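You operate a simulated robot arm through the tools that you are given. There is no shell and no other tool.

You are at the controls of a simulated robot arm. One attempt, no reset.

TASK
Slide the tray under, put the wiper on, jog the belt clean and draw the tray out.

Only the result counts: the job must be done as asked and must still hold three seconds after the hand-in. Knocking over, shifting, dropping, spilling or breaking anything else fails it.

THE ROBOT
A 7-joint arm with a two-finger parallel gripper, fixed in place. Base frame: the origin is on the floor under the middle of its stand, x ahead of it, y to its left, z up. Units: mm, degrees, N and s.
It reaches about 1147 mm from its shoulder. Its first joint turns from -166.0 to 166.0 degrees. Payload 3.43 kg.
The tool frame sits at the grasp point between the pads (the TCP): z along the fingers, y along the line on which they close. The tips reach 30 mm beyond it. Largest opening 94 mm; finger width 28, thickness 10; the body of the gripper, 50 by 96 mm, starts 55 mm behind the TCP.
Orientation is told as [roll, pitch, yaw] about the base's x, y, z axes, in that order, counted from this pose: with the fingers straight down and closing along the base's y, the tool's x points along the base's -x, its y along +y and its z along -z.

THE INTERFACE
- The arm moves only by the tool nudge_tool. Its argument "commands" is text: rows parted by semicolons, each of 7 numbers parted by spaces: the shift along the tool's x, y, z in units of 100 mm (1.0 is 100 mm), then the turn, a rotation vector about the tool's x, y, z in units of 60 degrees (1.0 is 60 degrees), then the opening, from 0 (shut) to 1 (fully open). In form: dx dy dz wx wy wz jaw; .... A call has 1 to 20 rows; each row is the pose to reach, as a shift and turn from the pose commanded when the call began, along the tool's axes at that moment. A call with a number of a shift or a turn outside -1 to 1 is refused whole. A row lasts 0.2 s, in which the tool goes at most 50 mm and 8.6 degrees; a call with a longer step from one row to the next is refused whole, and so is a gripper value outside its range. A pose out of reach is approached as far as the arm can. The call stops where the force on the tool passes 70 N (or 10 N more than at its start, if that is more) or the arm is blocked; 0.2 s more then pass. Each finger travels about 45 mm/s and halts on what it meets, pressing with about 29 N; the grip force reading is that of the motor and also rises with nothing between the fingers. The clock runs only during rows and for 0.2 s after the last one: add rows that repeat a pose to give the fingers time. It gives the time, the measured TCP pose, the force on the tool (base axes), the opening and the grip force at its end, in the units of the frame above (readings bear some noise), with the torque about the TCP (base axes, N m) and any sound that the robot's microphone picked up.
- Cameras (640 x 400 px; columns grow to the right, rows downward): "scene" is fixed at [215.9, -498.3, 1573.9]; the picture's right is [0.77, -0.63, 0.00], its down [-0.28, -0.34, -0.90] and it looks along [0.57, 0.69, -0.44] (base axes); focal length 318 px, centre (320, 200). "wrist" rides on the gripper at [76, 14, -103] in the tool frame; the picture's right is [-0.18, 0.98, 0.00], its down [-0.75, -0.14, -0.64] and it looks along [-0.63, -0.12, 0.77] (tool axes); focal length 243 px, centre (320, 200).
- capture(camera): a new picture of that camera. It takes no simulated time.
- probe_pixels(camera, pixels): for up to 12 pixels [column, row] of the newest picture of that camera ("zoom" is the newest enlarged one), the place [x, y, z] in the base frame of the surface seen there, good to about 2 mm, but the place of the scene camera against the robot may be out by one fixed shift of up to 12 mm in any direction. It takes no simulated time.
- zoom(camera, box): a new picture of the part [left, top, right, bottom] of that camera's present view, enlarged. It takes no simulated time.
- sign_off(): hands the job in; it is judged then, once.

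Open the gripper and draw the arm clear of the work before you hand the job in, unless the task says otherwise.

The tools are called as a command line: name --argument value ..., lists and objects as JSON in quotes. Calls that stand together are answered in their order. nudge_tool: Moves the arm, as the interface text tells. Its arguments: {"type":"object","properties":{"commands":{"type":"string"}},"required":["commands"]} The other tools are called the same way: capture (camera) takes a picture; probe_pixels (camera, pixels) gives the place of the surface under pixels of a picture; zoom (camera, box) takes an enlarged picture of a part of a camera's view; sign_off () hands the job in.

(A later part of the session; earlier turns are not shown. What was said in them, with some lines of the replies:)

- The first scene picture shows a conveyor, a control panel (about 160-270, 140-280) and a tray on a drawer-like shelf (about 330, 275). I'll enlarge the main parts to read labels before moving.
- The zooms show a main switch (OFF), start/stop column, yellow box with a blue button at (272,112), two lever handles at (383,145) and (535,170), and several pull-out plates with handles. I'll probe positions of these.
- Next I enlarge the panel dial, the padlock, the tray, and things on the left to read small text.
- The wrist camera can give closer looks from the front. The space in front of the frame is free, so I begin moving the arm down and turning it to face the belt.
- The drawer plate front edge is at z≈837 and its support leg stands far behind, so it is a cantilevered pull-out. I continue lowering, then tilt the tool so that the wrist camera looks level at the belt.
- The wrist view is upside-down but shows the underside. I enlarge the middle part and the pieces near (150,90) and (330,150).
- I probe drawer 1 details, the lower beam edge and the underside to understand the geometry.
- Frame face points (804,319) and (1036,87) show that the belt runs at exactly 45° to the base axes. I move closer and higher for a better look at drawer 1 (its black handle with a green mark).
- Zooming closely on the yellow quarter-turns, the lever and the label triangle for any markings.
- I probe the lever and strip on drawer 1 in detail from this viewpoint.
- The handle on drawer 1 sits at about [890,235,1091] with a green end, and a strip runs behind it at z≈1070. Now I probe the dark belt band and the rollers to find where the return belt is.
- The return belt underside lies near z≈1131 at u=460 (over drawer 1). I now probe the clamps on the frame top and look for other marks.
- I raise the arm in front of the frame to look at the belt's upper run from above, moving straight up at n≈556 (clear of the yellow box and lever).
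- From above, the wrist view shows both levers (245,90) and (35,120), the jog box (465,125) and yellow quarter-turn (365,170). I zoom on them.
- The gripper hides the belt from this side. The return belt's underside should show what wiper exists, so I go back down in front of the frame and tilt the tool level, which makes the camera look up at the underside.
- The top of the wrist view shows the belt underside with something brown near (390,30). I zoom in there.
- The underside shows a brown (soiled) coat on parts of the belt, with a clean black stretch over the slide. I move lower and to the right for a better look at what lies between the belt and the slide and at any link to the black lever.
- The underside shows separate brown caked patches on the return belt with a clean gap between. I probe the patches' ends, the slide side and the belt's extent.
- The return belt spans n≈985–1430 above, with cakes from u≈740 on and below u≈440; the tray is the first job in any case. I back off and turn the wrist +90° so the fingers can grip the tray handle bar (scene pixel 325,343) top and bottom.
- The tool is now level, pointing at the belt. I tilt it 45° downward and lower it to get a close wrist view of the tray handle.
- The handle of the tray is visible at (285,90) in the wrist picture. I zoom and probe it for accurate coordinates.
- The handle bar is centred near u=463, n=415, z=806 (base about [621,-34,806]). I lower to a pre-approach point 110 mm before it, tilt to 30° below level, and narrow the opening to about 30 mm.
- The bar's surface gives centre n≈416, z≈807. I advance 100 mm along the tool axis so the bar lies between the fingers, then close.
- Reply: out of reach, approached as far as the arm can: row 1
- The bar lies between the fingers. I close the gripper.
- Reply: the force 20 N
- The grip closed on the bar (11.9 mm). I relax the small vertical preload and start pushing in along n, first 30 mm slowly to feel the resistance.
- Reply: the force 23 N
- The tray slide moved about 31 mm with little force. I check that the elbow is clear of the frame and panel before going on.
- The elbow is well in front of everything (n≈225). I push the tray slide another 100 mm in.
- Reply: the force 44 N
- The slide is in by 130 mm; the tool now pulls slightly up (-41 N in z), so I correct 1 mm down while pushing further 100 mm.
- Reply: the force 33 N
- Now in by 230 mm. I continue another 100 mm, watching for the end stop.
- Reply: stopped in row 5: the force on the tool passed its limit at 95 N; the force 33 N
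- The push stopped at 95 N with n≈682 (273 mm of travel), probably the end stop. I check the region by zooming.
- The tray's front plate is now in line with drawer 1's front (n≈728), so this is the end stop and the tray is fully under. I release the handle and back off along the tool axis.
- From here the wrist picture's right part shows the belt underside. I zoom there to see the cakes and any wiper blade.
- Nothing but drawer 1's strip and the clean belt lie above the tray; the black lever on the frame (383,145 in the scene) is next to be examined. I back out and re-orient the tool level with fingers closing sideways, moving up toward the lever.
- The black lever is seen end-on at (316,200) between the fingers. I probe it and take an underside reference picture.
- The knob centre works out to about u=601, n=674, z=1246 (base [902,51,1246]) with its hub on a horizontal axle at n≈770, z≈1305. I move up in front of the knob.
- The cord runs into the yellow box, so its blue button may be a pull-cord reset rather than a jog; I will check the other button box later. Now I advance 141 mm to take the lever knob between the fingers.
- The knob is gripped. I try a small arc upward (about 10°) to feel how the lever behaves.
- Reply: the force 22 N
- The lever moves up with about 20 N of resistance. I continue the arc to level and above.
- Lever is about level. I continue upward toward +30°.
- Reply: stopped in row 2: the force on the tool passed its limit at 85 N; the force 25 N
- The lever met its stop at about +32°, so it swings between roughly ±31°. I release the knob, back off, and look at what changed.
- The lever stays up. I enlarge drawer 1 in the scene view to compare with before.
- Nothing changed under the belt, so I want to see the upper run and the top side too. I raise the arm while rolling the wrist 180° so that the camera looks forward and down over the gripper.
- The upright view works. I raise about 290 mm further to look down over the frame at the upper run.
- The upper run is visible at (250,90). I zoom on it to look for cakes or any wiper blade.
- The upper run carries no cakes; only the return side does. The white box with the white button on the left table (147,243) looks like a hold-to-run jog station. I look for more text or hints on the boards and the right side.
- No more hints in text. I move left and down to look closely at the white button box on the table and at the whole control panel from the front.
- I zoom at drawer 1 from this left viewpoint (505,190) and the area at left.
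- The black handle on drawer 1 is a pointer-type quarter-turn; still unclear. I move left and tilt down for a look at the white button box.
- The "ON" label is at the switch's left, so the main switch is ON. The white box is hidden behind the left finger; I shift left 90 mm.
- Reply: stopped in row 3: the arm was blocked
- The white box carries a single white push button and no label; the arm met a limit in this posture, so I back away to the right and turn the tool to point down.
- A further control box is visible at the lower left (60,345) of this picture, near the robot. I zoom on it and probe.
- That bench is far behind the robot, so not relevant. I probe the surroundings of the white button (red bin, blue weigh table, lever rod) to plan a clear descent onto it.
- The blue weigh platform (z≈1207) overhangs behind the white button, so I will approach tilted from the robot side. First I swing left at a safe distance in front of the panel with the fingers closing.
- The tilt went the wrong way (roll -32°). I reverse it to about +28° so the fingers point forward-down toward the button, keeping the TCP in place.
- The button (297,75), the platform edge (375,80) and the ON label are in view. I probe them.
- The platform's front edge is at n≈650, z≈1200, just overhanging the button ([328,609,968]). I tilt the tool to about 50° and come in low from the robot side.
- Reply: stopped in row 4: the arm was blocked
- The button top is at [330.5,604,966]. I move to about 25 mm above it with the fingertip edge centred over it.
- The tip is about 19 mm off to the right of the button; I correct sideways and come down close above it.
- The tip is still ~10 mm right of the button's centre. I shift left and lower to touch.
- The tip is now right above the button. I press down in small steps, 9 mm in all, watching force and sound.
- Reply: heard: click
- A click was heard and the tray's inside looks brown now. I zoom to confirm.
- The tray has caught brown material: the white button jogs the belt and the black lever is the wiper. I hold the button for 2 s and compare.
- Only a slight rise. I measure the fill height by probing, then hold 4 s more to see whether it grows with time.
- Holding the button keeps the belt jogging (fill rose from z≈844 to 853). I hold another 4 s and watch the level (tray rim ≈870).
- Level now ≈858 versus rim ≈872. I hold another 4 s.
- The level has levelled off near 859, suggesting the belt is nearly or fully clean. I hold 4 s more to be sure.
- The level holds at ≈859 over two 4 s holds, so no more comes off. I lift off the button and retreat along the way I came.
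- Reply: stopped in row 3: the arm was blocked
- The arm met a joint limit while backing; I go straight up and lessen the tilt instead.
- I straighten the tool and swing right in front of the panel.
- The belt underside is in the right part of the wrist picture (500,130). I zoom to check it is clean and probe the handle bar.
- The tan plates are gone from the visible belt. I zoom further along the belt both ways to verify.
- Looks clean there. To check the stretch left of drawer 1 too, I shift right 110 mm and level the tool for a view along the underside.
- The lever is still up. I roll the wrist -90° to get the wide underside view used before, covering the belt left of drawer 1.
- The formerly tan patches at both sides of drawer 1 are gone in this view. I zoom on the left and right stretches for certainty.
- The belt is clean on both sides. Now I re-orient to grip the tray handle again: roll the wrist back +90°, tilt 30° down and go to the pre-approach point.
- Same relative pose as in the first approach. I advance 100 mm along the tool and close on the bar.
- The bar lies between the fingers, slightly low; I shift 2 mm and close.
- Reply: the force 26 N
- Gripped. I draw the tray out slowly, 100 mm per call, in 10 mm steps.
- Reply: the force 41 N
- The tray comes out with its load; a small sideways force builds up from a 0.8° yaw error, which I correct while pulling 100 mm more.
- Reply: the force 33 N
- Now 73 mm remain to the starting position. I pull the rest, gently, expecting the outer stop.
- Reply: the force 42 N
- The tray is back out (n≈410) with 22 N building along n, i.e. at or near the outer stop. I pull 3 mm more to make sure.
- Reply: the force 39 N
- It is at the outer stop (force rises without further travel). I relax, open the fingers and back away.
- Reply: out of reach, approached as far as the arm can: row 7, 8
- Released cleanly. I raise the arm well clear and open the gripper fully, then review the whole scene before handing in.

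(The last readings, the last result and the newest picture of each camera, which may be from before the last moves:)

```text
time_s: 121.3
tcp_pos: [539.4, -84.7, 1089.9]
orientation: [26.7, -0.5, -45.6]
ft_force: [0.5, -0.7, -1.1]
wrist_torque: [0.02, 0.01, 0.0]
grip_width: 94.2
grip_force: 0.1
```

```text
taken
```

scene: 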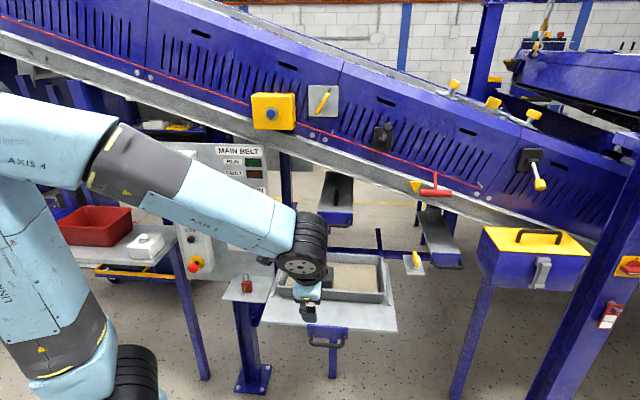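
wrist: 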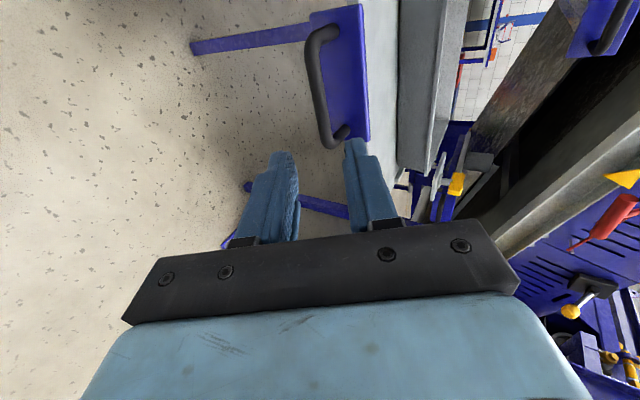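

nudge_tool --commands "0.2 0.05 -0.33 0.1 0 0 1; 0.4 0.1 -0.67 0.2 0 0 1; 0.6 0.15 -1.0 0.3 0 0 1"

nudge_tool --commands "0.3 0.05 -0.33 0 0 0 1; 0.6 0.1 -0.67 0 0 0 1; 0.9 0.15 -1.0 0 0 0 1"

capture --camera "scene"

zoom --camera "scene" --box '[240, 110, 480, 370]'

zoom --camera "scene" --box '[40, 130, 280, 300]'

```text
time_s: 122.1
tcp_pos: [472.6, -61.3, 1182.5]
orientation: [8.6, -0.5, -45.7]
ft_force: [1.0, -1.0, -0.3]
wrist_torque: [-0.01, 0.04, -0.01]
grip_width: 94.0
grip_force: 0.0
```

```text
time_s: 122.9
tcp_pos: [407.8, 4.2, 1287.4]
orientation: [8.7, -0.5, -45.8]
ft_force: [0.3, 0.4, 0.2]
wrist_torque: [0.02, 0.02, -0.01]
grip_width: 93.8
grip_force: 0.1
```

```text
taken
```

scene: 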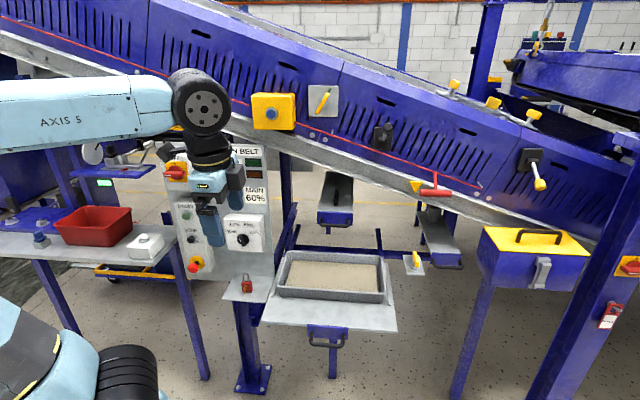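

```text
1.54 times, centred on (360, 240) of scene
```

zoom: 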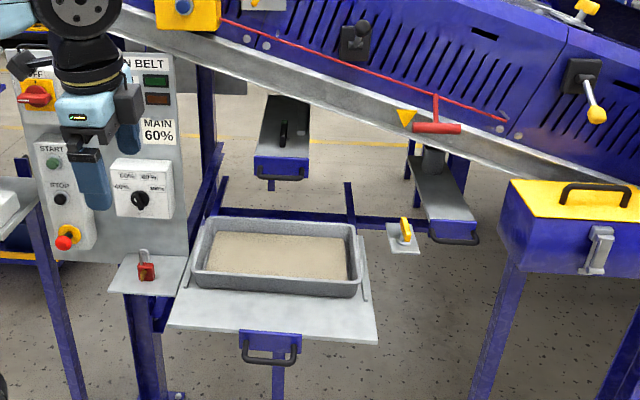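

```text
2.35 times, centred on (160, 215) of scene
```

zoom: 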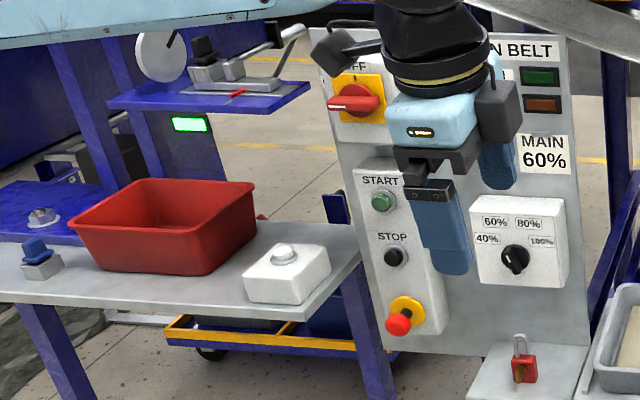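

The tray is out and filled, the wiper lever is up, the belt underside is clean, and nothing else has shifted. The gripper is open and the arm is clear of the work, so I hand in.

sign_off

```text
The job is handed in.
```

I slid the tray under the belt, put the wiper on, jogged the belt until nothing more came off, and drew the tray back out. I have handed the job in, but no verdict came back.

- **Tray:** it went in to its inner stop and came back out to its outer stop with the dirt in it. I saw no spill.
- **Wiper:** I took the black-knob lever on the frame to be the wiper and swung it up to its stop. I left it up. Nothing visibly moved under the belt when I did this, but the tray began to fill as soon as I jogged, so I believe it was the right lever.
- **Jog:** I held the unlabelled white button on the left-hand table for about 19 s. The level in the tray then stayed flat through two more 4 s holds. The caked patches were gone from every stretch of the belt's underside I could see.
- **Everything else:** nothing else looked moved in the last picture. The gripper was open and the arm was clear of the work when I handed in.
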